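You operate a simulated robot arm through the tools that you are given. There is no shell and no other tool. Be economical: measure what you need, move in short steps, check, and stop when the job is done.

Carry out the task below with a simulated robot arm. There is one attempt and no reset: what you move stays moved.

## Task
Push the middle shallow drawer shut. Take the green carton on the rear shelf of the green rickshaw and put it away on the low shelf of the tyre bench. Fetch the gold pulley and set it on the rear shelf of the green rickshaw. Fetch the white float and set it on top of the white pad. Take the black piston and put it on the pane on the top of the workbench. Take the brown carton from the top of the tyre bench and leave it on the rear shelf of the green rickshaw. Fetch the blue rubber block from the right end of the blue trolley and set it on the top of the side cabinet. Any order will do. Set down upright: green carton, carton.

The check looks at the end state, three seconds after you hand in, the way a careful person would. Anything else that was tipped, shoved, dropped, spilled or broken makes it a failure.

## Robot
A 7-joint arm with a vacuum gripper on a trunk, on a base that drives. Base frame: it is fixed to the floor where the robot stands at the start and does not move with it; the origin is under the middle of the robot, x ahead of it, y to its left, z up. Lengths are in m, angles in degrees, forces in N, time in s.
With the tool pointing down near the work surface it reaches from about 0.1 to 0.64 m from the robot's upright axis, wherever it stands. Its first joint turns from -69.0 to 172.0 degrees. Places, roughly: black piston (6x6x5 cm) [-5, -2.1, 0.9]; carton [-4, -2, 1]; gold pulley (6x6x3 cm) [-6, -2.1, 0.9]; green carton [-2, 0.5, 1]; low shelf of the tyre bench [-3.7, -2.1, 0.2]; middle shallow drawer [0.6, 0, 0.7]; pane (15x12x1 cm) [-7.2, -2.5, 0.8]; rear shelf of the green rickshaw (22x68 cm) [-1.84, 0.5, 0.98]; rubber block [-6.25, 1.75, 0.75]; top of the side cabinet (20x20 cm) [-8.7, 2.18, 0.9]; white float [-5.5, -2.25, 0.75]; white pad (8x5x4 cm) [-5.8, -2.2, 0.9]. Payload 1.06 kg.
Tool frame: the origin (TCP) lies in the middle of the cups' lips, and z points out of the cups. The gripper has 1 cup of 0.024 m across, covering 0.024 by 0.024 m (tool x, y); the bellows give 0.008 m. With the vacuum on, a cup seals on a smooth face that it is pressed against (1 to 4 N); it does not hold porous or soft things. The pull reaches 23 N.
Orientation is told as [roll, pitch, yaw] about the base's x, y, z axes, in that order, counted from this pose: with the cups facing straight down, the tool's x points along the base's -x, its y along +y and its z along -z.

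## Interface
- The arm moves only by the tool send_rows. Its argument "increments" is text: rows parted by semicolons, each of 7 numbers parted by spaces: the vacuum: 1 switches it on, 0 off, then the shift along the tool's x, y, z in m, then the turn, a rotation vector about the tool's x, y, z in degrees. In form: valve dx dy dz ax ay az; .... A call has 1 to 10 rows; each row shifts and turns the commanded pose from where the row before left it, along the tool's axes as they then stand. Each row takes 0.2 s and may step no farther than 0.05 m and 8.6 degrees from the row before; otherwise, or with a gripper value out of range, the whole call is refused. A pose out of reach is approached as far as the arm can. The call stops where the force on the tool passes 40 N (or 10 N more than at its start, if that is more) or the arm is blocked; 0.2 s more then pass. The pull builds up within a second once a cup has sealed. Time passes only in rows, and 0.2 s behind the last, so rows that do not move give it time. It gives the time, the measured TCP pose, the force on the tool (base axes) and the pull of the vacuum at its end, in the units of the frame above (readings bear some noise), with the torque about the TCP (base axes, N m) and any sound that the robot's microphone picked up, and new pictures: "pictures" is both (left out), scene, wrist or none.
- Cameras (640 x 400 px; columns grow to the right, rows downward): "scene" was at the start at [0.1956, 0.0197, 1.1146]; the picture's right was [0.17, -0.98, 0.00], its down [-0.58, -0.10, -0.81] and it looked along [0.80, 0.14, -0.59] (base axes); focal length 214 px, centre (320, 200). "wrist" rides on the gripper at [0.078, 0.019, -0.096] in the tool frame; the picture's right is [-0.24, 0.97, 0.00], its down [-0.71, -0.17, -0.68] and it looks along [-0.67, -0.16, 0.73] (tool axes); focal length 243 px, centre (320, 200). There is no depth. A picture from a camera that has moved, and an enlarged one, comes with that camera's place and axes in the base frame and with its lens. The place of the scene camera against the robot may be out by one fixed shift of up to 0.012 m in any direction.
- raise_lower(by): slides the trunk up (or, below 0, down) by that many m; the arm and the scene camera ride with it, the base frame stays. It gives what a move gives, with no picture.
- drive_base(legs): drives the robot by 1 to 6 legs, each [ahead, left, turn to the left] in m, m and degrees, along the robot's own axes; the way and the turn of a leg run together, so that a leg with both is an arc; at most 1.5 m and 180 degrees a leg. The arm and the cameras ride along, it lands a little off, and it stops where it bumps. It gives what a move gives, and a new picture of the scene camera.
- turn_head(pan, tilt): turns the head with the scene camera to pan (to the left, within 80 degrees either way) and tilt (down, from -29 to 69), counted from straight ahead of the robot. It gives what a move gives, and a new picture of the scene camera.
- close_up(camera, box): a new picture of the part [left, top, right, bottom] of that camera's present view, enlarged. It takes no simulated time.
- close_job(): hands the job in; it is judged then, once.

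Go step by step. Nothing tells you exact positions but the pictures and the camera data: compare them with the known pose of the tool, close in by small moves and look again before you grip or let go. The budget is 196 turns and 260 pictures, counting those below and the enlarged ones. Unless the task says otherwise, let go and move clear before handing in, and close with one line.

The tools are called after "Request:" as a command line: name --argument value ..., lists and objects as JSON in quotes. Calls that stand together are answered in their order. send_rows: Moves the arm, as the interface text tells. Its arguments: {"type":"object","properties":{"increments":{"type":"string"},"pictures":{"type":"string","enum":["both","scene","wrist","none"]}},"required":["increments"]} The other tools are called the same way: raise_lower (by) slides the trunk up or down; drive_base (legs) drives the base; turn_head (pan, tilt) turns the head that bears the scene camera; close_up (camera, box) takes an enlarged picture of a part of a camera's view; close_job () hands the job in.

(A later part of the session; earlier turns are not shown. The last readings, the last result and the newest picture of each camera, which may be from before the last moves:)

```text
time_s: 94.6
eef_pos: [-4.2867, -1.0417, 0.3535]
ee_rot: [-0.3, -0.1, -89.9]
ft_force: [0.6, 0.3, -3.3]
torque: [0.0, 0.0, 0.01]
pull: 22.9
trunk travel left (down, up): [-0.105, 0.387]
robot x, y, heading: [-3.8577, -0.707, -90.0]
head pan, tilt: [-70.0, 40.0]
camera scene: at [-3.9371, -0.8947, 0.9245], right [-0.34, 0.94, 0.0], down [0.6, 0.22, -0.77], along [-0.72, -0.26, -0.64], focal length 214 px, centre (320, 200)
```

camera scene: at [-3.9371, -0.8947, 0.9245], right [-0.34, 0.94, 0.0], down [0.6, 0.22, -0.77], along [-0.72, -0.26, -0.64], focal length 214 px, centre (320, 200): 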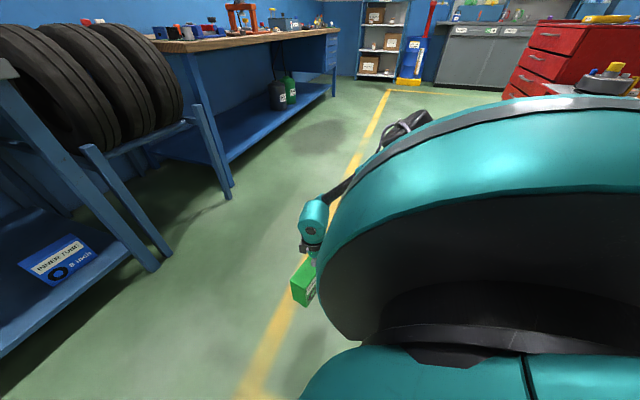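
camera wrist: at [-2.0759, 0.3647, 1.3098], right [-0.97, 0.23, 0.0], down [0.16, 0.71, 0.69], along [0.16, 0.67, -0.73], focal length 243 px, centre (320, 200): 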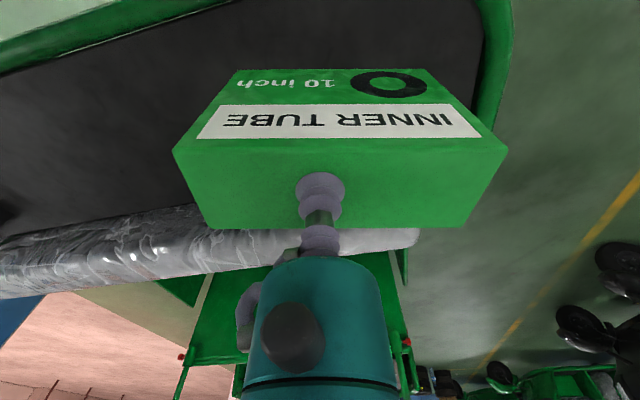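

Request:
drive_base --legs '[[0, 0, 20], [0.101, 0.277, 0], [0.357, -0.13, 0]]'

Request:
turn_head --pan -30 --tilt 40

Request:
send_rows --increments "1 0 0 0 0 0 0" --pictures "wrist"

```text
time_s: 100.7
eef_pos: [-3.8598, -1.5492, 0.355]
ee_rot: [-0.3, -0.1, -70.2]
ft_force: [0.2, 0.0, -3.7]
torque: [0.01, 0.04, 0.0]
pull: 22.8
trunk travel left (down, up): [-0.105, 0.387]
robot x, y, heading: [-3.5653, -1.0913, -70.5]
head pan, tilt: [-70.0, 40.0]
camera scene: at [-3.5771, -1.2947, 0.9245], right [-0.64, 0.77, 0.0], down [0.5, 0.41, -0.77], along [-0.59, -0.49, -0.64], focal length 214 px, centre (320, 200)
```

scene: 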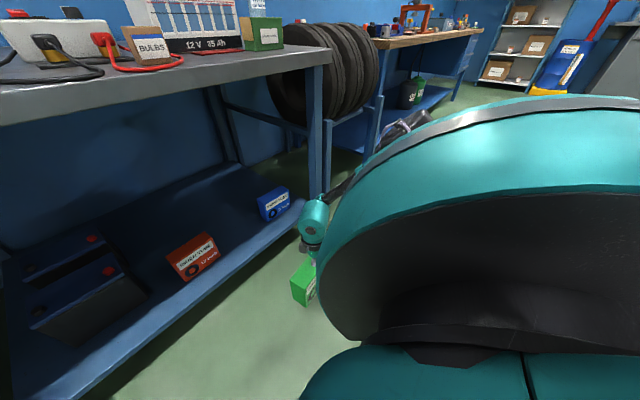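

```text
time_s: 101.7
eef_pos: [-3.86, -1.5501, 0.3557]
ee_rot: [-0.3, -0.1, -70.2]
ft_force: [0.7, -0.7, -3.8]
torque: [0.04, 0.06, 0.01]
pull: 23.2
trunk travel left (down, up): [-0.105, 0.387]
robot x, y, heading: [-3.5725, -1.0934, -70.5]
head pan, tilt: [-30.0, 40.0]
camera scene: at [-3.5271, -1.3242, 0.9245], right [-0.98, 0.18, 0.0], down [0.12, 0.63, -0.77], along [-0.14, -0.75, -0.64], focal length 214 px, centre (320, 200)
```

scene: 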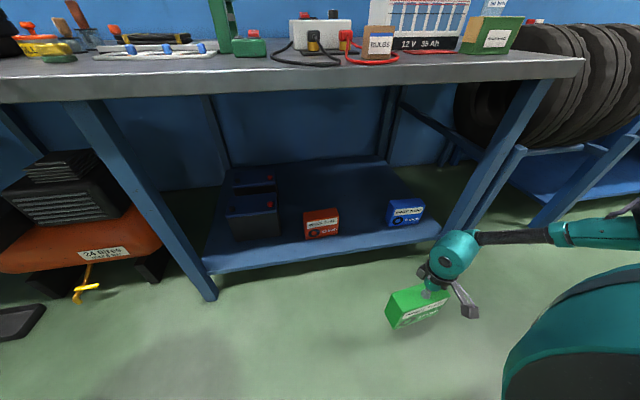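

```text
time_s: 102.1
eef_pos: [-3.8587, -1.5486, 0.3557]
ee_rot: [-0.3, -0.2, -70.3]
ft_force: [-0.3, 0.3, -4.4]
torque: [0.04, 0.08, -0.01]
pull: 23.4
trunk travel left (down, up): [-0.105, 0.387]
robot x, y, heading: [-3.5666, -1.0952, -70.4]
head pan, tilt: [-30.0, 40.0]
camera wrist: at [-3.8674, -1.4689, 0.4512], right [0.99, 0.11, 0.0], down [0.08, -0.72, 0.69], along [0.07, -0.68, -0.73], focal length 243 px, centre (320, 200)
```

wrist: 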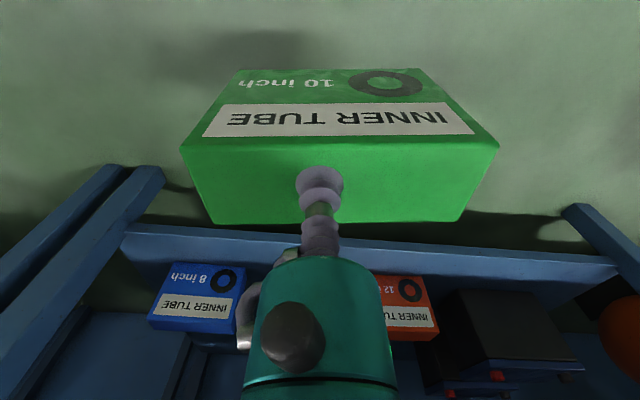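

The forearm would meet the right leg at the wide gap, so I'll use the ~11 cm gap between the black battery and the red box (x≈−3.52) with the carton turned end-on. Turning the tool and shifting there.

Request:
send_rows --increments "1 0 0 0 0 0 -8.3;1 0 0 0 0 0 -8.3;1 0 0 0 0 0 -8.3;1 0 0 0 0 0 -8.3;1 0 0 0 0 0 -8.3;1 0 0 0 0 0 -8.3;1 0 0 0 0 0 -8.3;1 0 0 0 0 0 -8.3;1 0 0 0 0 0 -8.3;1 0 0 0 0 0 -8.3" --pictures "none"

Request:
drive_base --legs '[[0.113, 0.317, 0]]'

Request:
send_rows --increments "1 0 0 0 0 0 0" --pictures "wrist"

```text
time_s: 104.3
eef_pos: [-3.7554, -1.4743, 0.3388]
ee_rot: [-0.2, -0.3, -9.9]
ft_force: [-0.2, -0.7, -4.1]
torque: [-0.03, 0.03, 0.03]
pull: 23.1
out of reach, approached as far as the arm can: row 1, 2, 3, 4, 5, 6, 7, 8, 9, 10
trunk travel left (down, up): [-0.105, 0.387]
robot x, y, heading: [-3.5674, -1.0939, -70.6]
head pan, tilt: [-30.0, 40.0]
```

```text
time_s: 107.7
eef_pos: [-3.4189, -1.4758, 0.3393]
ee_rot: [-0.2, -0.3, -10.2]
ft_force: [-0.5, 0.6, -3.5]
torque: [0.01, 0.05, 0.0]
pull: 23.1
trunk travel left (down, up): [-0.105, 0.387]
robot x, y, heading: [-3.229, -1.0903, -70.9]
head pan, tilt: [-30.0, 40.0]
camera scene: at [-3.1894, -1.3261, 0.9245], right [-0.98, 0.19, 0.0], down [0.12, 0.63, -0.77], along [-0.14, -0.75, -0.64], focal length 214 px, centre (320, 200)
```

scene: 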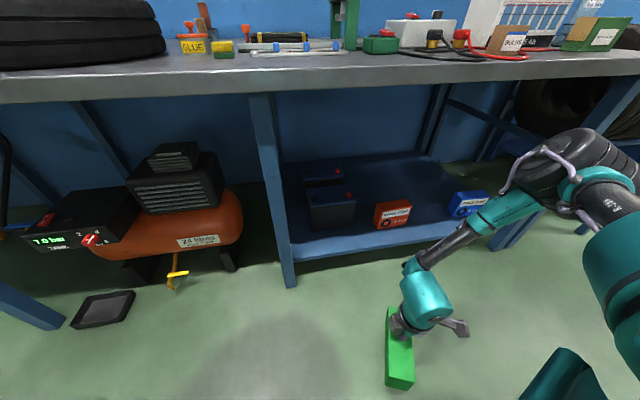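

```text
time_s: 108.1
eef_pos: [-3.4189, -1.4758, 0.339]
ee_rot: [-0.3, -0.3, -10.2]
ft_force: [-0.3, -0.2, -4.2]
torque: [-0.01, 0.03, -0.01]
pull: 22.7
trunk travel left (down, up): [-0.105, 0.387]
robot x, y, heading: [-3.2301, -1.0971, -70.9]
head pan, tilt: [-30.0, 40.0]
camera wrist: at [-3.4933, -1.4421, 0.4344], right [0.4, 0.91, 0.0], down [0.66, -0.29, 0.69], along [0.63, -0.28, -0.72], focal length 243 px, centre (320, 200)
```

wrist: 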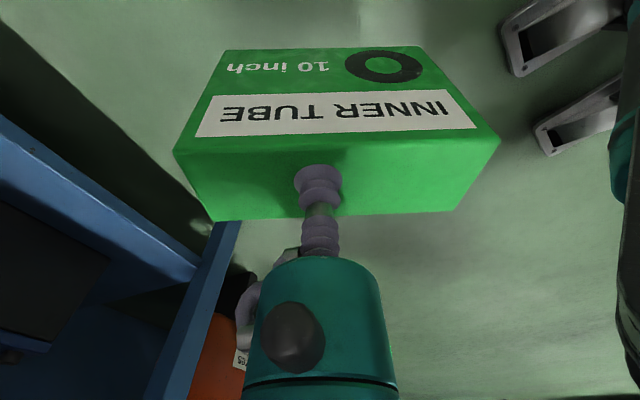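

Turning that way hit a wrist limit and swung the elbow out. I'll turn the tool the other way instead.

Request:
send_rows --increments "1 0 0 0 0 0 8.5;1 0 0 0 0 0 8.5;1 0 0 0 0 0 8.5;1 0 0 0 0 0 8.5;1 0 0 0 0 0 8.5;1 0 0 0 0 0 8.5;1 0 0 0 0 0 8.5;1 0 0 0 0 0 8.5;1 0 0 0 0 0 8.5;1 0 0 0 0 0 8.5" --pictures "none"

Request:
send_rows --increments "1 0 0 0 0 0 8.5;1 0 0 0 0 0 8.5;1 0 0 0 0 0 8.5;1 0 0 0 0 0 8.5;1 0 0 0 0 0 8.5;1 0 0 0 0 0 8.5;1 0 0 0 0 0 8.5;1 0 0 0 0 0 8.5;1 0 0 0 0 0 4;1 0 0 0 0 0 0" --pictures "scene"

```text
time_s: 110.3
eef_pos: [-3.4196, -1.4759, 0.338]
ee_rot: [0.3, -0.3, -95.3]
ft_force: [0.2, 0.5, -3.8]
torque: [0.04, 0.06, 0.05]
pull: 23.3
trunk travel left (down, up): [-0.105, 0.387]
robot x, y, heading: [-3.2302, -1.0955, -70.7]
head pan, tilt: [-30.0, 40.0]
```

```text
time_s: 112.5
eef_pos: [-3.4189, -1.4751, 0.3385]
ee_rot: [0.3, 0.2, -167.2]
ft_force: [0.3, 0.7, -4.4]
torque: [0.04, -0.02, 0.0]
pull: 22.7
trunk travel left (down, up): [-0.105, 0.387]
robot x, y, heading: [-3.2342, -1.0939, -70.6]
head pan, tilt: [-30.0, 40.0]
camera scene: at [-3.1894, -1.3261, 0.9245], right [-0.98, 0.19, 0.0], down [0.12, 0.63, -0.77], along [-0.14, -0.75, -0.64], focal length 214 px, centre (320, 200)
```

scene: 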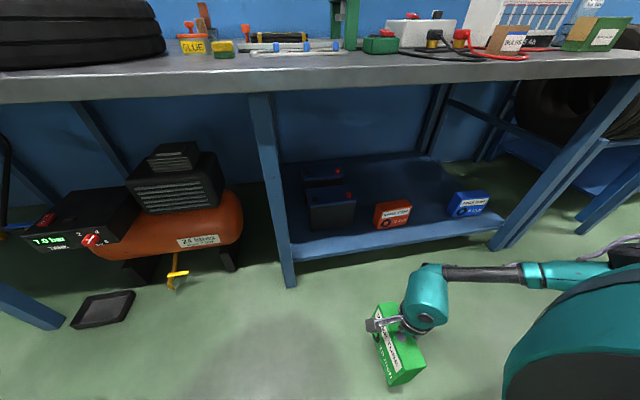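

Request:
send_rows --increments "1 -0.034 0.02 -0.01 0 0 0;1 -0.033 0.019 -0.01 0 0 0;1 -0.033 0.019 -0.01 0 0 0;1 0 0 0 0 0 0" --pictures "both"

```text
time_s: 113.5
eef_pos: [-3.5034, -1.5555, 0.3658]
ee_rot: [0.4, 0.2, -167.1]
ft_force: [-0.1, 1.0, -3.9]
torque: [0.07, -0.02, 0.0]
pull: 23.0
trunk travel left (down, up): [-0.105, 0.387]
robot x, y, heading: [-3.2294, -1.0966, -70.8]
head pan, tilt: [-30.0, 40.0]
camera scene: at [-3.1894, -1.3261, 0.9245], right [-0.98, 0.19, 0.0], down [0.12, 0.63, -0.77], along [-0.14, -0.75, -0.64], focal length 214 px, centre (320, 200)
camera wrist: at [-3.4231, -1.5557, 0.4633], right [-0.01, -1.0, 0.01], down [-0.73, 0.01, 0.68], along [-0.68, 0.01, -0.73], focal length 243 px, centre (320, 200)
```

scene: 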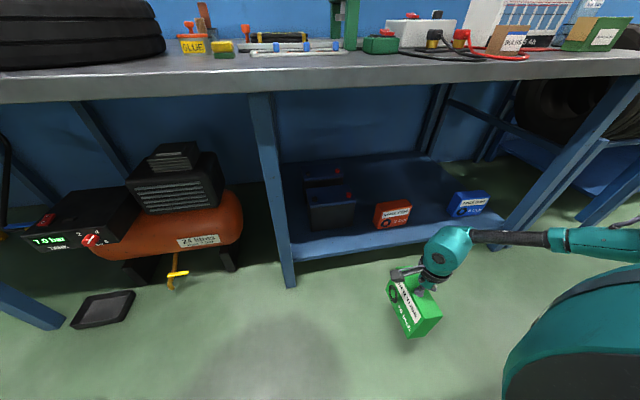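
wrist: 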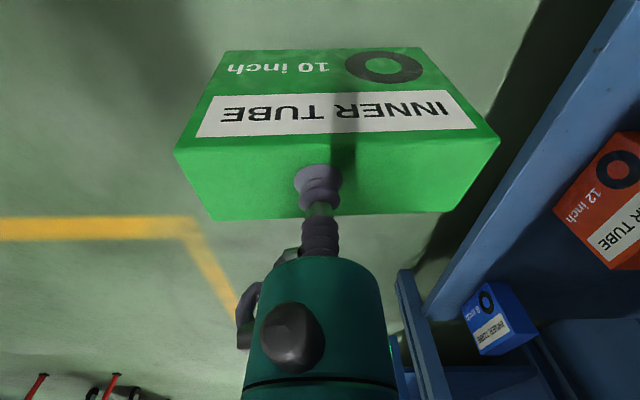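

Request:
close_up --camera "scene" --box '[280, 150, 440, 250]'

```text
4.00 times, centred on (360, 200) of scene
camera zoom: at [-3.1894, -1.3261, 0.9245], right [-0.98, 0.19, 0.0], down [0.12, 0.63, -0.77], along [-0.14, -0.75, -0.64], focal length 858 px, centre (160, 200)
```

zoom: 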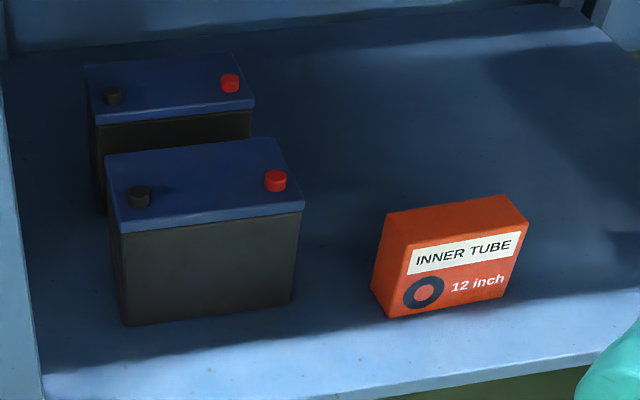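

Request:
drive_base --legs '[[0.236, -0.082, 0]]'

Request:
send_rows --increments "1 0 0 0 0 0 0" --pictures "wrist"

```text
time_s: 115.3
eef_pos: [-3.4992, -1.8097, 0.3664]
ee_rot: [0.3, 0.2, -167.0]
ft_force: [0.8, 0.7, -3.4]
torque: [0.08, -0.07, -0.02]
pull: 23.0
trunk travel left (down, up): [-0.105, 0.387]
robot x, y, heading: [-3.2288, -1.348, -70.6]
head pan, tilt: [-30.0, 40.0]
camera scene: at [-3.1866, -1.5792, 0.9245], right [-0.98, 0.18, 0.0], down [0.12, 0.63, -0.77], along [-0.14, -0.75, -0.64], focal length 214 px, centre (320, 200)
```

scene: 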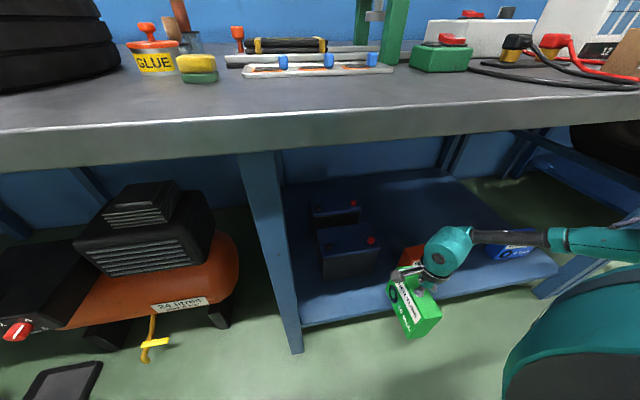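

```text
time_s: 115.7
eef_pos: [-3.4997, -1.8091, 0.3663]
ee_rot: [0.3, 0.2, -167.2]
ft_force: [-0.3, 0.0, -3.4]
torque: [0.07, -0.02, 0.0]
pull: 23.1
trunk travel left (down, up): [-0.105, 0.387]
robot x, y, heading: [-3.2294, -1.3471, -70.7]
head pan, tilt: [-30.0, 40.0]
camera wrist: at [-3.4197, -1.8087, 0.463], right [-0.01, -1.0, 0.0], down [-0.73, 0.01, 0.68], along [-0.68, 0.01, -0.73], focal length 243 px, centre (320, 200)
```

wrist: 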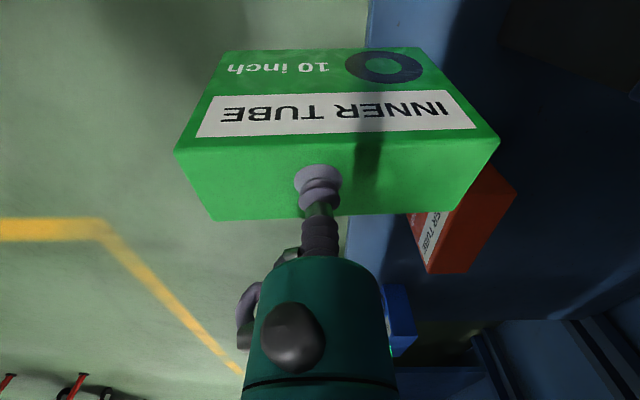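

Request:
drive_base --legs '[[0.103, -0.047, 0]]'

Request:
send_rows --increments "1 0 0 0 0 0 0" --pictures "wrist"

```text
time_s: 117.0
eef_pos: [-3.5095, -1.9206, 0.3655]
ee_rot: [0.4, 0.2, -167.0]
ft_force: [0.4, 0.6, -5.6]
torque: [0.05, -0.08, 0.01]
pull: 22.5
trunk travel left (down, up): [-0.105, 0.387]
robot x, y, heading: [-3.2399, -1.4612, -70.7]
head pan, tilt: [-30.0, 40.0]
camera scene: at [-3.1966, -1.6915, 0.9245], right [-0.98, 0.18, 0.0], down [0.12, 0.63, -0.77], along [-0.14, -0.75, -0.64], focal length 214 px, centre (320, 200)
```

scene: 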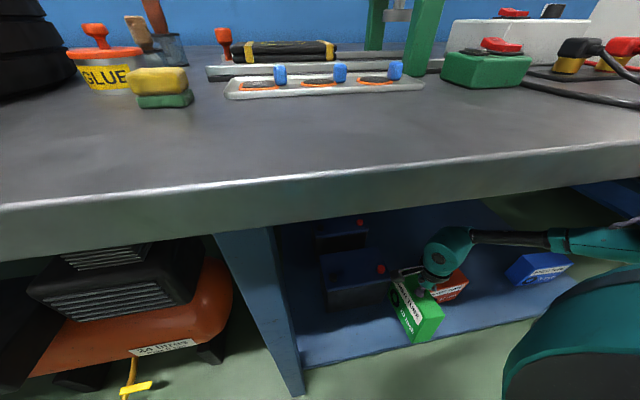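

```text
time_s: 117.3
eef_pos: [-3.5099, -1.9218, 0.3661]
ee_rot: [0.3, 0.2, -167.1]
ft_force: [0.8, -0.6, -4.1]
torque: [0.03, -0.03, -0.01]
pull: 23.1
trunk travel left (down, up): [-0.105, 0.387]
robot x, y, heading: [-3.237, -1.4595, -70.6]
head pan, tilt: [-30.0, 40.0]
camera wrist: at [-3.4296, -1.9211, 0.463], right [-0.01, -1.0, 0.0], down [-0.73, 0.01, 0.68], along [-0.68, 0.01, -0.73], focal length 243 px, centre (320, 200)
```

wrist: 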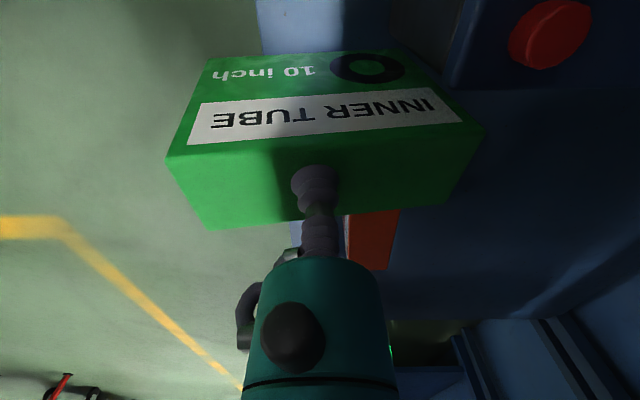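

The carton is in the gap but turned a few degrees. I'll straighten it and lower it slowly to contact.

Request:
send_rows --increments "1 0 0 0 0 0 6;1 0 0 0.015 0 0 0;1 0 0 0.01 0 0 0;1 0 0 0.005 0 0 0;1 0 0 0 0 0 0" --pictures "both"

```text
time_s: 118.5
eef_pos: [-3.5087, -1.9223, 0.3368]
ee_rot: [0.3, 0.2, -173.1]
ft_force: [1.0, -0.6, -4.8]
torque: [0.05, -0.05, -0.02]
pull: 22.9
trunk travel left (down, up): [-0.105, 0.387]
robot x, y, heading: [-3.2369, -1.4623, -70.4]
head pan, tilt: [-30.0, 40.0]
camera scene: at [-3.1966, -1.6916, 0.9245], right [-0.98, 0.18, 0.0], down [0.12, 0.63, -0.77], along [-0.14, -0.75, -0.64], focal length 214 px, centre (320, 200)
camera wrist: at [-3.4297, -1.93, 0.4329], right [-0.12, -0.99, 0.0], down [-0.73, 0.09, 0.68], along [-0.68, 0.08, -0.73], focal length 243 px, centre (320, 200)
```

scene: 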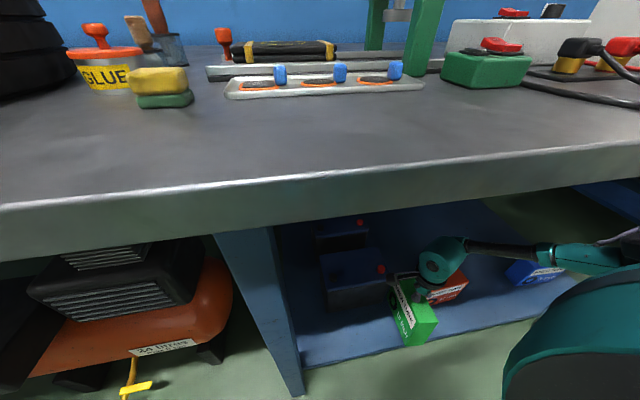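
wrist: 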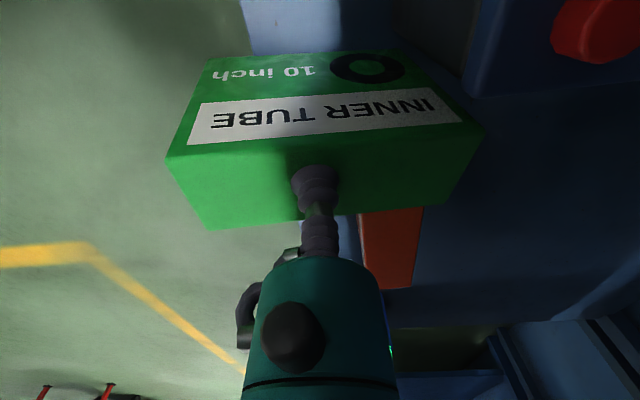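

Request:
send_rows --increments "1 0 0 0.006 0 0 0;1 0 0 0.005 0 0 0;1 0 0 0.004 0 0 0;1 0 0 0.003 0 0 0;1 0 0 0 0 0 0" --pictures "none"

```text
time_s: 119.8
eef_pos: [-3.5084, -1.9209, 0.3181]
ee_rot: [0.3, 0.3, -173.1]
ft_force: [-0.1, 0.4, -3.6]
torque: [0.05, -0.01, 0.0]
pull: 23.0
trunk travel left (down, up): [-0.105, 0.387]
robot x, y, heading: [-3.2392, -1.4624, -70.6]
head pan, tilt: [-30.0, 40.0]
```

Request:
send_rows --increments "1 0 0 0.003 0 0 0;1 0 0 0.003 0 0 0;1 0 0 0.003 0 0 0;1 0 0 0 0 0 0" --pictures "wrist"

```text
time_s: 120.8
eef_pos: [-3.5081, -1.9218, 0.3086]
ee_rot: [0.2, 0.3, -173.0]
ft_force: [-0.4, -0.3, -3.9]
torque: [0.03, -0.02, 0.0]
pull: 22.7
trunk travel left (down, up): [-0.105, 0.387]
robot x, y, heading: [-3.233, -1.4614, -70.7]
head pan, tilt: [-30.0, 40.0]
camera wrist: at [-3.4296, -1.9295, 0.4061], right [-0.12, -0.99, 0.0], down [-0.73, 0.09, 0.68], along [-0.68, 0.08, -0.73], focal length 243 px, centre (320, 200)
```

wrist: 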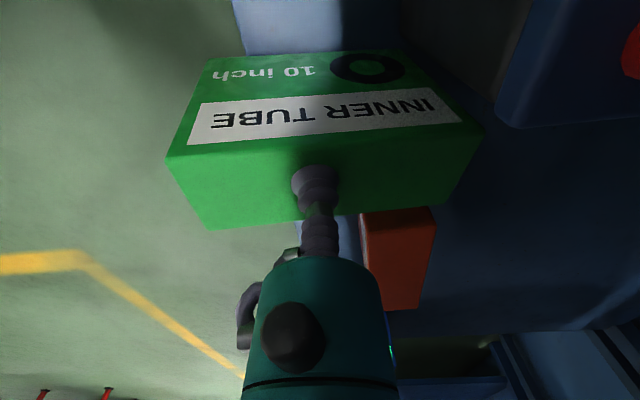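

Request:
send_rows --increments "1 0 0 0.003 0 0 0;1 0 0 0.003 0 0 0;1 0 0 0.003 0 0 0;1 0 0 0.003 0 0 0;1 0 0 0 0 0 0" --pictures "none"

Request:
send_rows --increments "1 0 0 0.003 0 0 0;1 0 0 0.003 0 0 0;1 0 0 0 0 0 0" --pictures "scene"

```text
time_s: 122.0
eef_pos: [-3.5085, -1.9216, 0.2991]
ee_rot: [0.5, 0.3, -173.1]
ft_force: [1.1, 2.1, 0.2]
torque: [-0.02, -0.06, -0.02]
pull: 22.8
trunk travel left (down, up): [-0.105, 0.387]
robot x, y, heading: [-3.2368, -1.4617, -70.5]
head pan, tilt: [-30.0, 40.0]
```

```text
time_s: 122.8
eef_pos: [-3.5082, -1.9218, 0.292]
ee_rot: [0.4, 0.2, -173.1]
ft_force: [0.4, 2.2, 0.8]
torque: [-0.15, 0.09, 0.01]
pull: 23.1
trunk travel left (down, up): [-0.105, 0.387]
robot x, y, heading: [-3.2423, -1.4605, -70.2]
head pan, tilt: [-30.0, 40.0]
camera scene: at [-3.1964, -1.6914, 0.9245], right [-0.98, 0.18, 0.0], down [0.12, 0.63, -0.77], along [-0.14, -0.75, -0.64], focal length 214 px, centre (320, 200)
```

scene: 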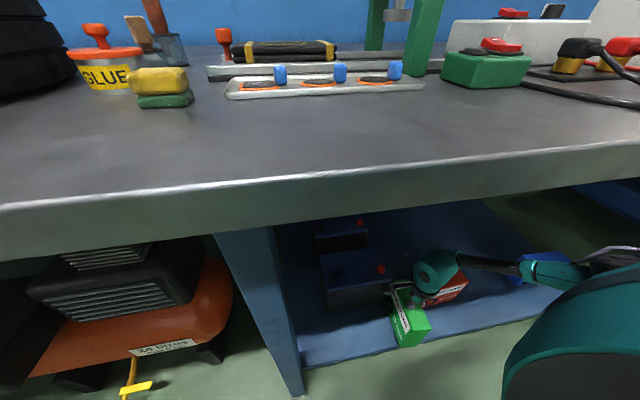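

Request:
close_up --camera "scene" --box '[300, 230, 500, 355]'

Request:
close_up --camera "wrist" --box '[0, 0, 640, 400]'

```text
3.20 times, centred on (400, 292) of scene
camera zoom: at [-3.1964, -1.6914, 0.9245], right [-0.98, 0.18, 0.0], down [0.12, 0.63, -0.77], along [-0.14, -0.75, -0.64], focal length 686 px, centre (64, -96)
```

zoom: 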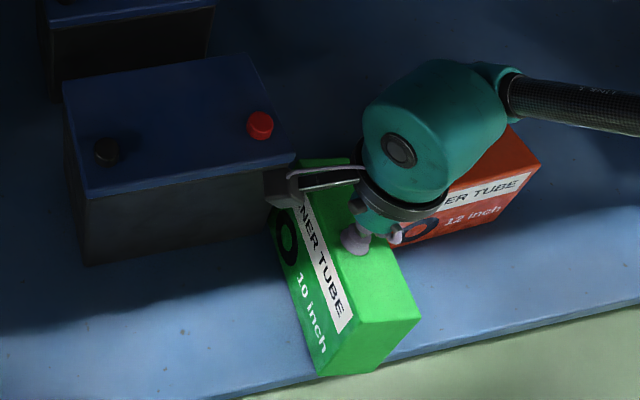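

```text
1.00 times, centred on (320, 200) of wrist (not enlarged: the box is as wide or as high as the picture)
camera zoom: at [-3.4293, -1.9297, 0.3882], right [-0.12, -0.99, 0.01], down [-0.73, 0.09, 0.68], along [-0.68, 0.08, -0.73], focal length 243 px, centre (320, 200)
```

zoom: 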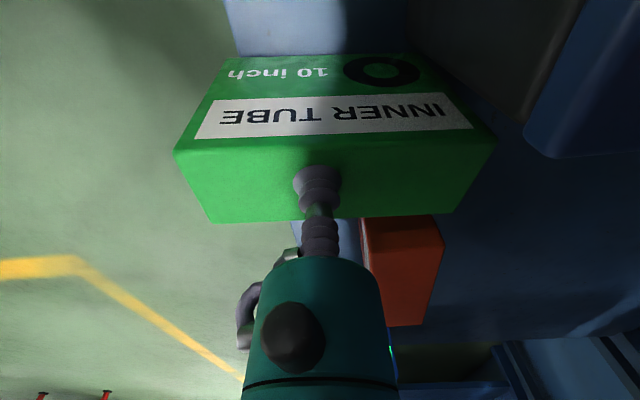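

Request:
send_rows --increments "1 0 0 -0.008 0 0 0;1 0 0 -0.007 0 0 0;1 -0.003 0.01 0 0 0 0;1 -0.002 0.01 0 0 0 0;1 0 0 0.005 0 0 0;1 0 0 0.004 0 0 0;1 0 0 0 0 0 0" --pictures "none"

Request:
send_rows --increments "1 0 0 0.003 0 0 0;1 0 0 0.003 0 0 0;1 0 0 0 0 0 0" --pictures "wrist"

Request:
close_up --camera "scene" --box '[300, 230, 500, 355]'

```text
time_s: 124.3
eef_pos: [-3.5111, -1.9426, 0.2975]
ee_rot: [0.4, 0.3, -173.1]
ft_force: [-0.1, -0.1, -3.7]
torque: [0.05, -0.03, 0.01]
pull: 23.3
trunk travel left (down, up): [-0.105, 0.387]
robot x, y, heading: [-3.2398, -1.4618, -70.6]
head pan, tilt: [-30.0, 40.0]
```

```text
time_s: 125.2
eef_pos: [-3.5105, -1.9421, 0.2912]
ee_rot: [0.3, 0.2, -173.1]
ft_force: [0.8, 1.3, 1.1]
torque: [-0.06, 0.04, -0.04]
pull: 23.2
trunk travel left (down, up): [-0.105, 0.387]
robot x, y, heading: [-3.2382, -1.4579, -70.5]
head pan, tilt: [-30.0, 40.0]
camera wrist: at [-3.4318, -1.9506, 0.388], right [-0.12, -0.99, 0.0], down [-0.73, 0.09, 0.68], along [-0.68, 0.08, -0.73], focal length 243 px, centre (320, 200)
```

wrist: 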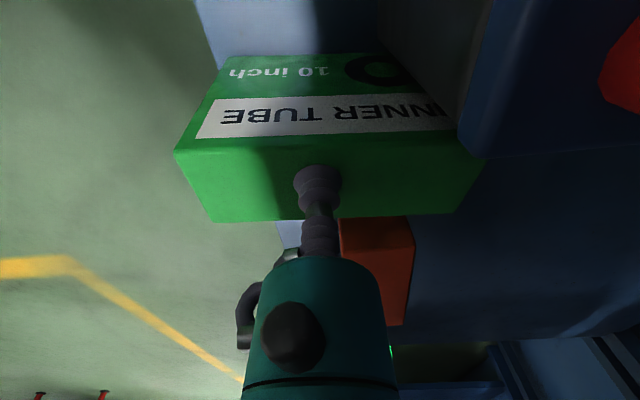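

```text
3.20 times, centred on (400, 292) of scene
camera zoom: at [-3.1964, -1.6913, 0.9246], right [-0.98, 0.18, 0.0], down [0.12, 0.63, -0.77], along [-0.14, -0.75, -0.64], focal length 686 px, centre (64, -96)
```

zoom: 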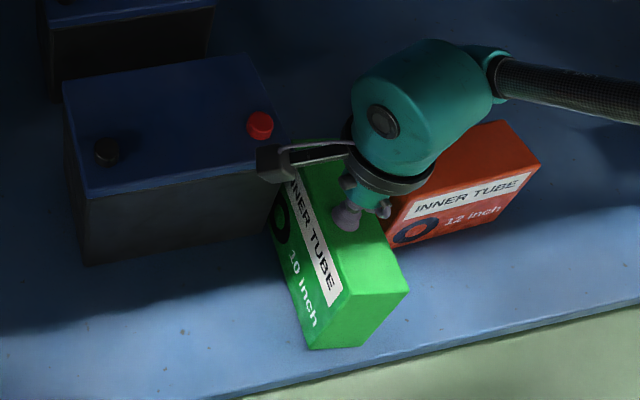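

The carton now sits fully on the shelf and clear of its neighbours. Releasing and lifting off.

Request:
send_rows --increments "1 0 0 0.002 0 0 0;1 0 0 0 0 0 0;0 0 0 0 0 0 0;0 0 0 0 0 0 0;0 0 0 0 0 0 0;0 0 0 0 0 0 0;0 0 0 -0.005 0 0 0;0 0 0 -0.02 0 0 0;0 0 0 -0.02 0 0 0;0 0 0 0 0 0 0" --pictures "both"

```text
time_s: 127.3
eef_pos: [-3.5121, -1.9407, 0.3349]
ee_rot: [0.2, 0.3, -173.0]
ft_force: [-0.3, 0.0, 0.3]
torque: [-0.01, -0.01, 0.0]
pull: 0.0
trunk travel left (down, up): [-0.105, 0.387]
robot x, y, heading: [-3.2388, -1.4591, -70.8]
head pan, tilt: [-30.0, 40.0]
camera scene: at [-3.1964, -1.6914, 0.9245], right [-0.98, 0.18, 0.0], down [0.12, 0.63, -0.77], along [-0.14, -0.75, -0.64], focal length 214 px, centre (320, 200)
camera wrist: at [-3.4321, -1.9489, 0.431], right [-0.12, -0.99, 0.0], down [-0.73, 0.09, 0.68], along [-0.68, 0.08, -0.73], focal length 243 px, centre (320, 200)
```

scene: 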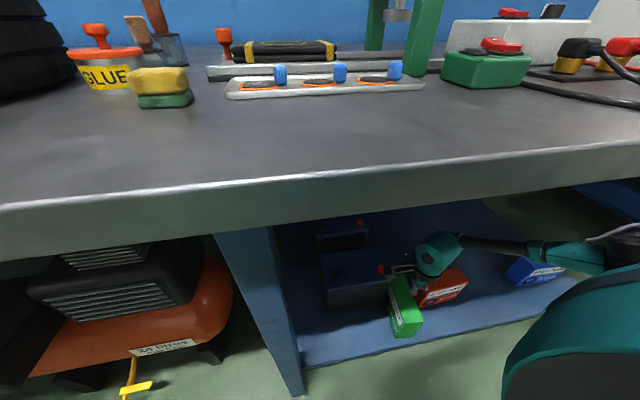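
wrist: 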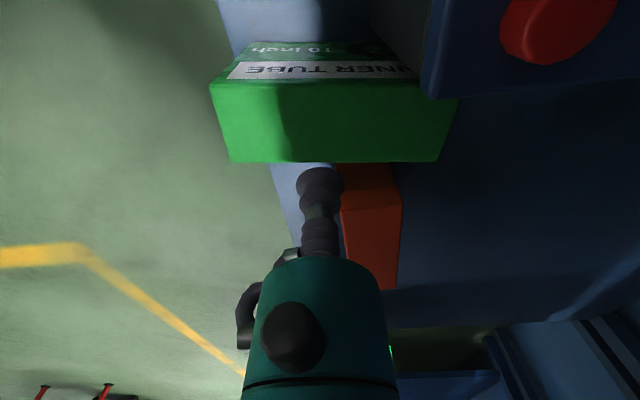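

Released upright. Backing straight out, then looking for the brown carton on the bench top.

Request:
send_rows --increments "0 0 0 -0.03 0 0 0;0 0 0 0 0 0 0" --pictures "none"

Request:
drive_base --legs '[[-0.47, 0.165, 0]]'

Request:
close_up --camera "scene" --box '[220, 120, 460, 270]'

```text
time_s: 128.0
eef_pos: [-3.5112, -1.9404, 0.3638]
ee_rot: [0.3, 0.1, -173.2]
ft_force: [0.3, 0.1, 0.2]
torque: [0.01, -0.01, -0.03]
pull: 0.1
trunk travel left (down, up): [-0.105, 0.387]
robot x, y, heading: [-3.2387, -1.4653, -70.6]
head pan, tilt: [-30.0, 40.0]
```

```text
time_s: 130.9
eef_pos: [-3.5192, -1.4376, 0.3637]
ee_rot: [0.4, 0.3, -173.9]
ft_force: [0.3, -0.1, -0.6]
torque: [0.02, -0.03, 0.03]
pull: 0.0
trunk travel left (down, up): [-0.105, 0.387]
robot x, y, heading: [-3.2384, -0.9615, -71.4]
head pan, tilt: [-30.0, 40.0]
camera scene: at [-3.2015, -1.1929, 0.9245], right [-0.98, 0.2, 0.0], down [0.13, 0.63, -0.77], along [-0.15, -0.75, -0.64], focal length 214 px, centre (320, 200)
```

scene: 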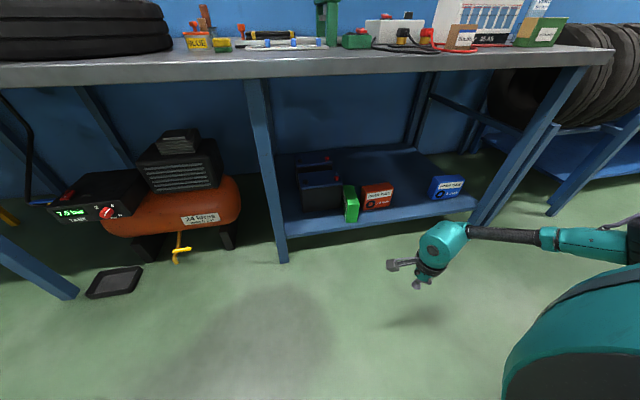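

```text
2.67 times, centred on (340, 195) of scene
camera zoom: at [-3.2015, -1.1929, 0.9245], right [-0.98, 0.2, 0.0], down [0.13, 0.63, -0.77], along [-0.15, -0.75, -0.64], focal length 572 px, centre (267, 213)
```

zoom: 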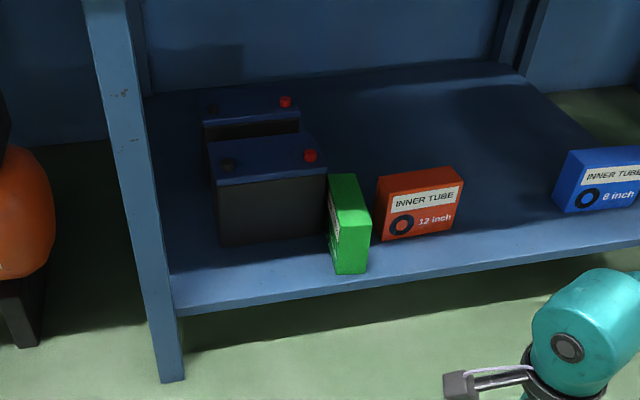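

The green carton is put away. The brown "BULBS" carton stands near (−3.77, −1.9) on the bench top; I'll raise the arm above the bench before approaching.

Request:
raise_lower --by 0.38

Request:
send_rows --increments "0 0 0 -0.05 0 0 0;0 0 0 -0.05 0 0 0;0 0 0 -0.05 0 0 0;0 0 0 -0.05 0 0 0;0 0 0 -0.05 0 0 0;0 0 0 -0.05 0 0 0;0 0 0 0 0 0 0" --pictures "none"

Request:
turn_head --pan -20 --tilt 35

```text
time_s: 134.6
eef_pos: [-3.5203, -1.4378, 0.7447]
ee_rot: [0.3, 0.2, -174.0]
ft_force: [-0.4, 0.6, 0.1]
torque: [-0.01, 0.01, -0.01]
pull: 0.0
trunk travel left (down, up): [-0.485, 0.007]
robot x, y, heading: [-3.2385, -0.9644, -71.3]
head pan, tilt: [-30.0, 40.0]
```

```text
time_s: 136.2
eef_pos: [-3.5232, -1.4348, 1.0433]
ee_rot: [0.3, 0.1, -173.9]
ft_force: [-0.1, 0.4, -0.6]
torque: [0.01, -0.02, -0.04]
pull: 0.0
trunk travel left (down, up): [-0.485, 0.007]
robot x, y, heading: [-3.238, -0.9623, -71.4]
head pan, tilt: [-30.0, 40.0]
```

```text
time_s: 136.9
eef_pos: [-3.5214, -1.4369, 1.0432]
ee_rot: [0.3, 0.3, -173.9]
ft_force: [0.9, 0.5, -0.1]
torque: [0.0, 0.01, 0.03]
pull: 0.0
trunk travel left (down, up): [-0.485, 0.007]
robot x, y, heading: [-3.2388, -0.9595, -71.4]
head pan, tilt: [-20.0, 35.0]
camera scene: at [-3.2352, -1.054, 1.34], right [-1.0, 0.02, 0.0], down [0.01, 0.57, -0.82], along [-0.02, -0.82, -0.57], focal length 214 px, centre (320, 200)
```

scene: 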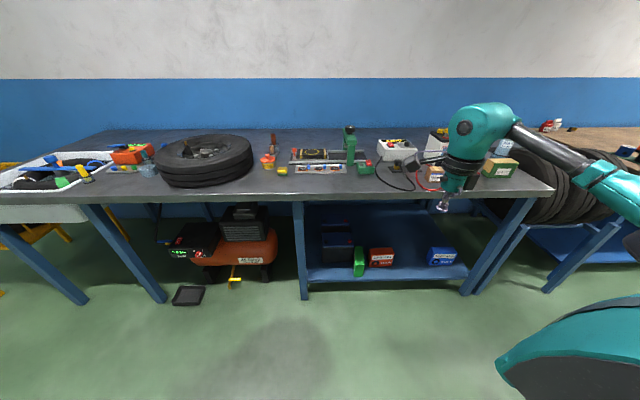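

Request:
drive_base --legs '[[0, 0, -12], [0.429, -0.206, 0]]'

Request:
send_rows --increments "0 0 0 0 0 0 0" --pictures "wrist"

Request:
close_up --camera "scene" --box '[400, 100, 640, 250]'

```text
time_s: 140.5
eef_pos: [-3.7658, -1.8272, 1.0432]
ee_rot: [0.3, 0.4, 174.5]
ft_force: [-0.1, 0.5, 0.5]
torque: [0.0, 0.01, -0.02]
pull: 0.0
trunk travel left (down, up): [-0.485, 0.007]
robot x, y, heading: [-3.3901, -1.4161, -82.8]
head pan, tilt: [-20.0, 35.0]
camera scene: at [-3.4089, -1.51, 1.3399], right [-0.97, 0.23, 0.0], down [0.13, 0.56, -0.82], along [-0.19, -0.8, -0.57], focal length 214 px, centre (320, 200)
```

scene: 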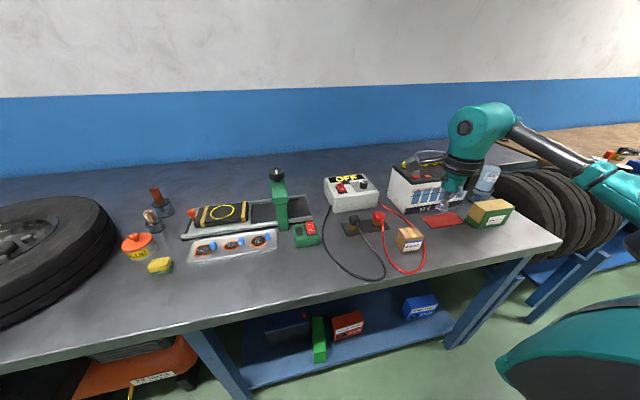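

```text
time_s: 140.9
eef_pos: [-3.7664, -1.8268, 1.044]
ee_rot: [0.4, 0.3, 174.3]
ft_force: [-0.4, 0.2, 0.7]
torque: [-0.02, 0.02, -0.01]
pull: 0.1
trunk travel left (down, up): [-0.485, 0.007]
robot x, y, heading: [-3.3923, -1.4186, -83.3]
head pan, tilt: [-20.0, 35.0]
camera wrist: at [-3.6908, -1.8516, 1.1394], right [-0.33, -0.94, 0.0], down [-0.69, 0.24, 0.68], along [-0.64, 0.22, -0.73], focal length 243 px, centre (320, 200)
```

wrist: 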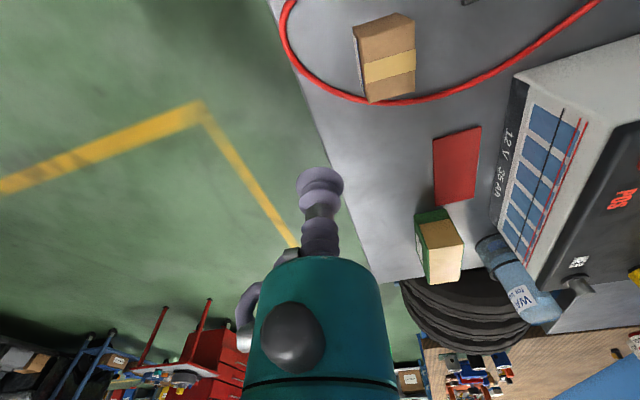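

```text
2.67 times, centred on (520, 175) of scene
camera zoom: at [-3.4088, -1.5097, 1.34], right [-0.97, 0.23, 0.0], down [0.13, 0.56, -0.82], along [-0.19, -0.8, -0.57], focal length 572 px, centre (-213, 267)
```

zoom: 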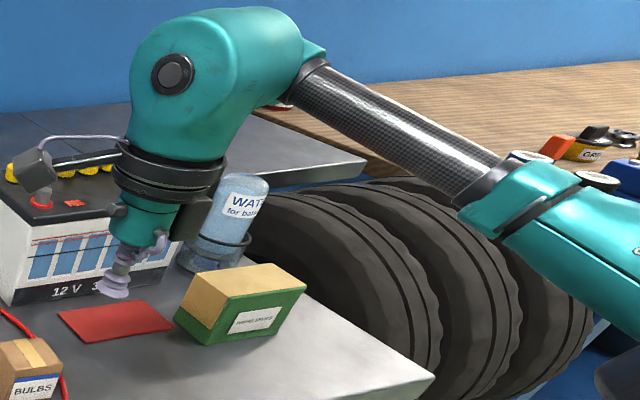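

Request:
close_up --camera "wrist" --box '[320, 0, 448, 80]'

Request:
close_up --camera "scene" --box '[352, 200, 448, 260]'

```text
5.00 times, centred on (384, 40) of wrist
camera zoom: at [-3.6908, -1.8516, 1.1394], right [-0.33, -0.94, 0.0], down [-0.69, 0.24, 0.68], along [-0.64, 0.22, -0.73], focal length 1213 px, centre (0, 1000)
```

zoom: 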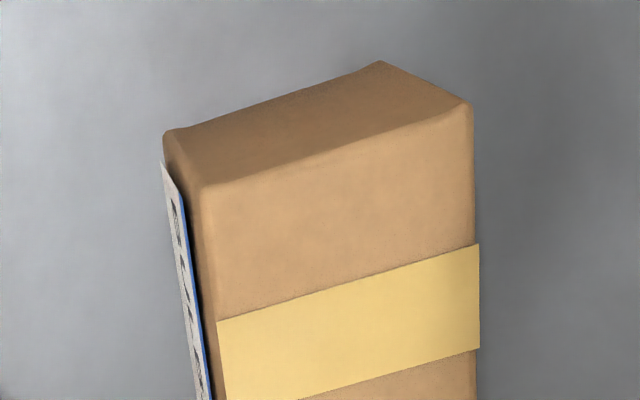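

```text
6.67 times, centred on (400, 230) of scene
camera zoom: at [-3.4088, -1.5097, 1.34], right [-0.97, 0.23, 0.0], down [0.13, 0.56, -0.82], along [-0.19, -0.8, -0.57], focal length 1430 px, centre (-213, 0)
```

zoom: 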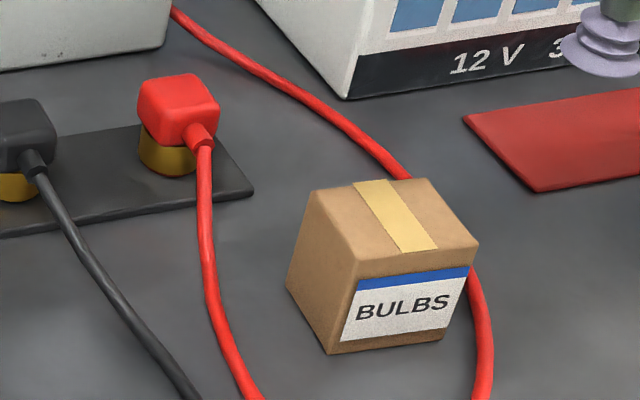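

The brown carton's top centre is near (−3.768, −1.890, 0.90). Moving above it.

Request:
send_rows --increments "0 0.002 0.032 0 0 0 0;0 0.003 0.031 0 0 0 0;0 0 0 0.04 0 0 0;0 0 0 0.04 0 0 0;0 0 0 0.03 0 0 0;0 0 0 0 0 0 0" --pictures "wrist"

Request:
close_up --camera "scene" --box '[352, 180, 448, 240]'

```text
time_s: 142.3
eef_pos: [-3.7662, -1.8899, 0.9324]
ee_rot: [0.3, 0.2, 174.4]
ft_force: [-0.3, 0.0, 0.7]
torque: [0.0, -0.02, 0.0]
pull: 0.1
trunk travel left (down, up): [-0.485, 0.007]
robot x, y, heading: [-3.3917, -1.4205, -83.3]
head pan, tilt: [-20.0, 35.0]
camera wrist: at [-3.6913, -1.9152, 1.0289], right [-0.33, -0.94, 0.01], down [-0.69, 0.24, 0.68], along [-0.64, 0.22, -0.73], focal length 243 px, centre (320, 200)
```

wrist: 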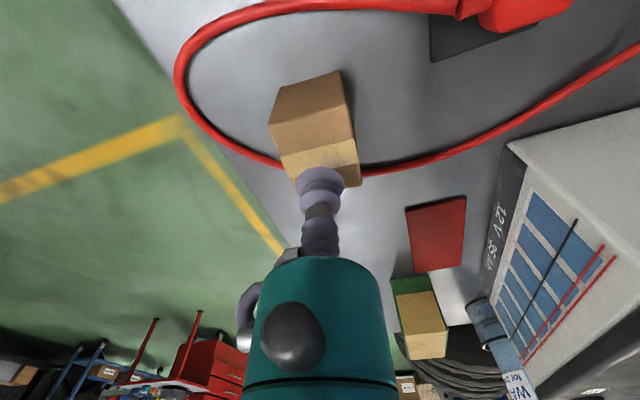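

```text
6.67 times, centred on (400, 210) of scene
camera zoom: at [-3.4087, -1.5095, 1.34], right [-0.97, 0.23, 0.0], down [0.13, 0.56, -0.82], along [-0.19, -0.8, -0.57], focal length 1430 px, centre (-213, 133)
```

zoom: 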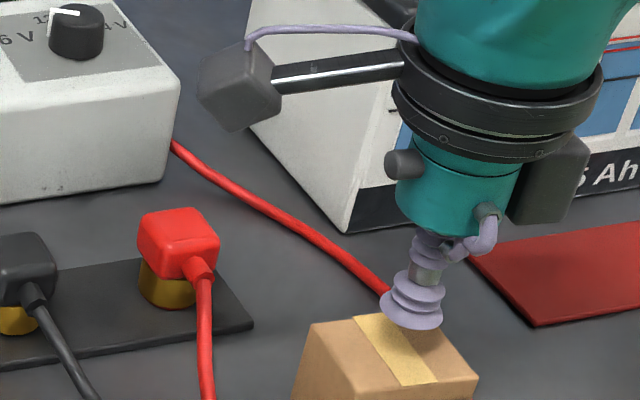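

Request:
close_up --camera "wrist" --box '[240, 60, 400, 210]'

```text
2.67 times, centred on (320, 135) of wrist
camera zoom: at [-3.6913, -1.9152, 1.0289], right [-0.33, -0.94, 0.01], down [-0.69, 0.24, 0.68], along [-0.64, 0.22, -0.73], focal length 647 px, centre (320, 373)
```

zoom: 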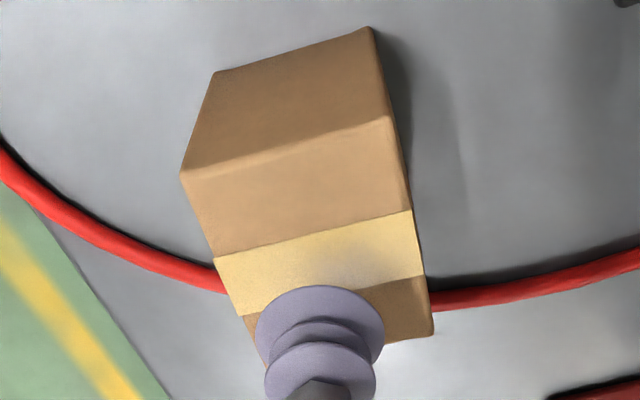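

Request:
send_rows --increments "1 -0.004 -0.002 0.012 0 0 0;1 0 0 0.01 0 0 0;1 0 0 0.006 0 0 0;1 0 0 0.004 0 0 0;1 0 0 0.003 0 0 0;1 0 0 0 0 0 0;1 0 0 0 0 0 0" --pictures "wrist"

```text
time_s: 143.9
eef_pos: [-3.7707, -1.889, 0.9004]
ee_rot: [0.6, 0.3, 174.4]
ft_force: [-2.8, -5.5, 26.2]
torque: [0.11, 0.03, -0.02]
pull: 23.3
trunk travel left (down, up): [-0.485, 0.007]
robot x, y, heading: [-3.3918, -1.4172, -83.0]
head pan, tilt: [-20.0, 35.0]
camera wrist: at [-3.6949, -1.9133, 0.9976], right [-0.33, -0.94, 0.01], down [-0.69, 0.25, 0.68], along [-0.64, 0.22, -0.73], focal length 243 px, centre (320, 200)
```

wrist: 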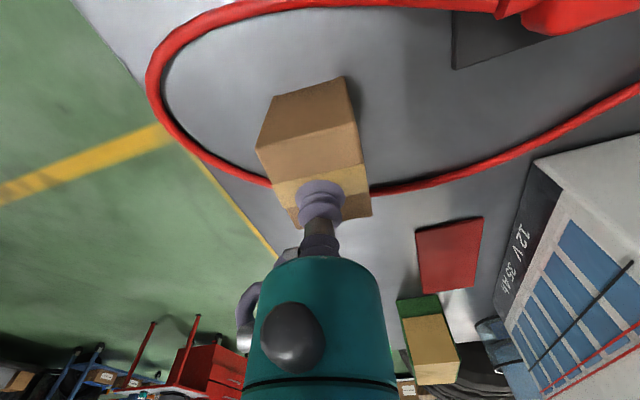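

Sealed. Lifting and backing off.

Request:
send_rows --increments "1 0 0 -0.01 0 0 0;1 0 0 -0.03 0 0 0;1 0 0 -0.04 0 0 0;1 0 0 -0.04 0 0 0;1 0 0 -0.04 0 0 0;1 0 0 -0.04 0 0 0;1 0 0 0 0 0 0" --pictures "wrist"

Request:
drive_base --legs '[[-0.55, 0, 0]]'

```text
time_s: 145.5
eef_pos: [-3.7708, -1.888, 1.097]
ee_rot: [0.2, 0.2, 174.3]
ft_force: [0.3, -0.5, -0.3]
torque: [-0.01, 0.01, -0.03]
pull: 23.1
trunk travel left (down, up): [-0.485, 0.007]
robot x, y, heading: [-3.394, -1.4212, -82.9]
head pan, tilt: [-20.0, 35.0]
camera wrist: at [-3.6953, -1.9134, 1.194], right [-0.33, -0.94, 0.0], down [-0.69, 0.24, 0.68], along [-0.64, 0.22, -0.73], focal length 243 px, centre (320, 200)
```

wrist: 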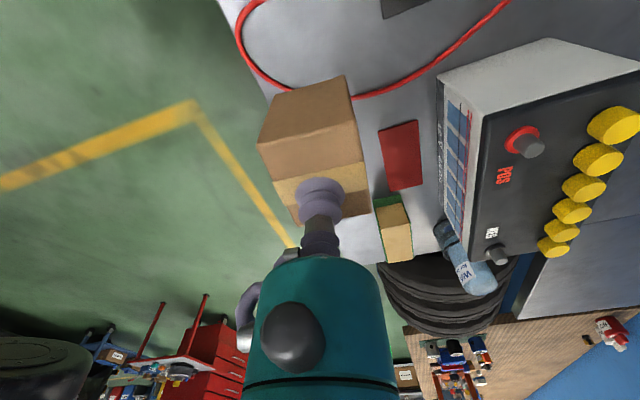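

```text
time_s: 148.7
eef_pos: [-3.8382, -1.3445, 1.0976]
ee_rot: [0.4, 0.3, 173.8]
ft_force: [-0.2, 0.6, -0.7]
torque: [0.01, 0.03, 0.02]
pull: 22.6
trunk travel left (down, up): [-0.485, 0.007]
robot x, y, heading: [-3.4592, -0.8797, -83.9]
head pan, tilt: [-20.0, 35.0]
camera scene: at [-3.4719, -0.9697, 1.34], right [-0.97, 0.24, 0.0], down [0.14, 0.56, -0.82], along [-0.2, -0.8, -0.57], focal length 214 px, centre (320, 200)
```

scene: 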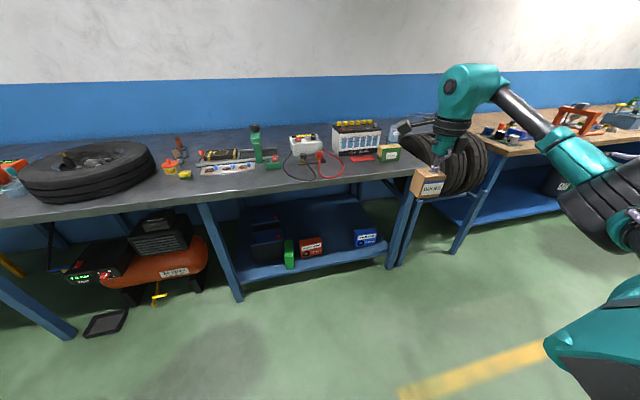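

Request:
drive_base --legs '[[0, 0, 174], [0, -0.98, 0], [0.55, 0, 0]]'

Request:
turn_head --pan -30 --tilt 30

```text
time_s: 167.6
eef_pos: [-2.0548, 0.1169, 1.0964]
ee_rot: [0.3, 0.1, -11.1]
ft_force: [0.1, 0.9, -1.0]
torque: [0.0, -0.06, 0.05]
pull: 23.3
trunk travel left (down, up): [-0.485, 0.007]
robot x, y, heading: [-2.477, -0.3129, 91.7]
head pan, tilt: [-20.0, 35.0]
camera scene: at [-2.4447, -0.2173, 1.3399], right [0.95, -0.32, 0.0], down [-0.18, -0.54, -0.82], along [0.26, 0.78, -0.57], focal length 214 px, centre (320, 200)
```

scene: 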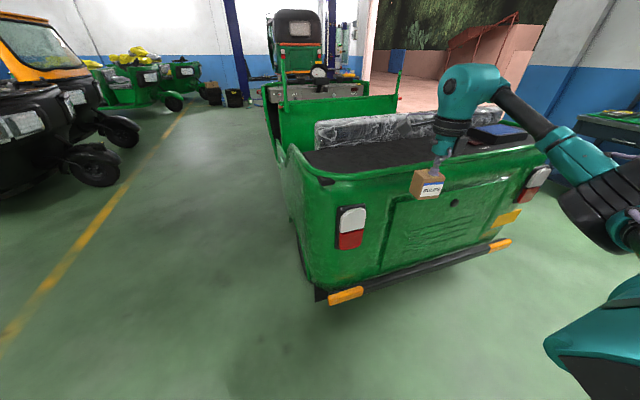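

```text
time_s: 168.3
eef_pos: [-2.0557, 0.1167, 1.0971]
ee_rot: [0.4, 0.3, -11.0]
ft_force: [-0.8, 0.1, 0.2]
torque: [0.02, 0.03, 0.0]
pull: 22.9
trunk travel left (down, up): [-0.485, 0.007]
robot x, y, heading: [-2.4781, -0.3135, 91.7]
head pan, tilt: [-30.0, 30.0]
camera scene: at [-2.4295, -0.2217, 1.3478], right [0.88, -0.48, 0.0], down [-0.24, -0.44, -0.87], along [0.41, 0.76, -0.5], focal length 214 px, centre (320, 200)
```

scene: 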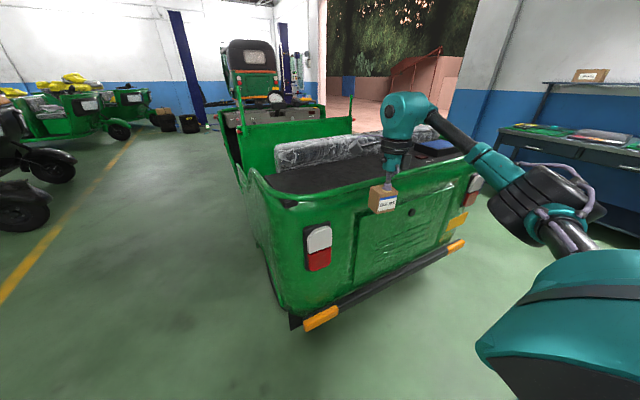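

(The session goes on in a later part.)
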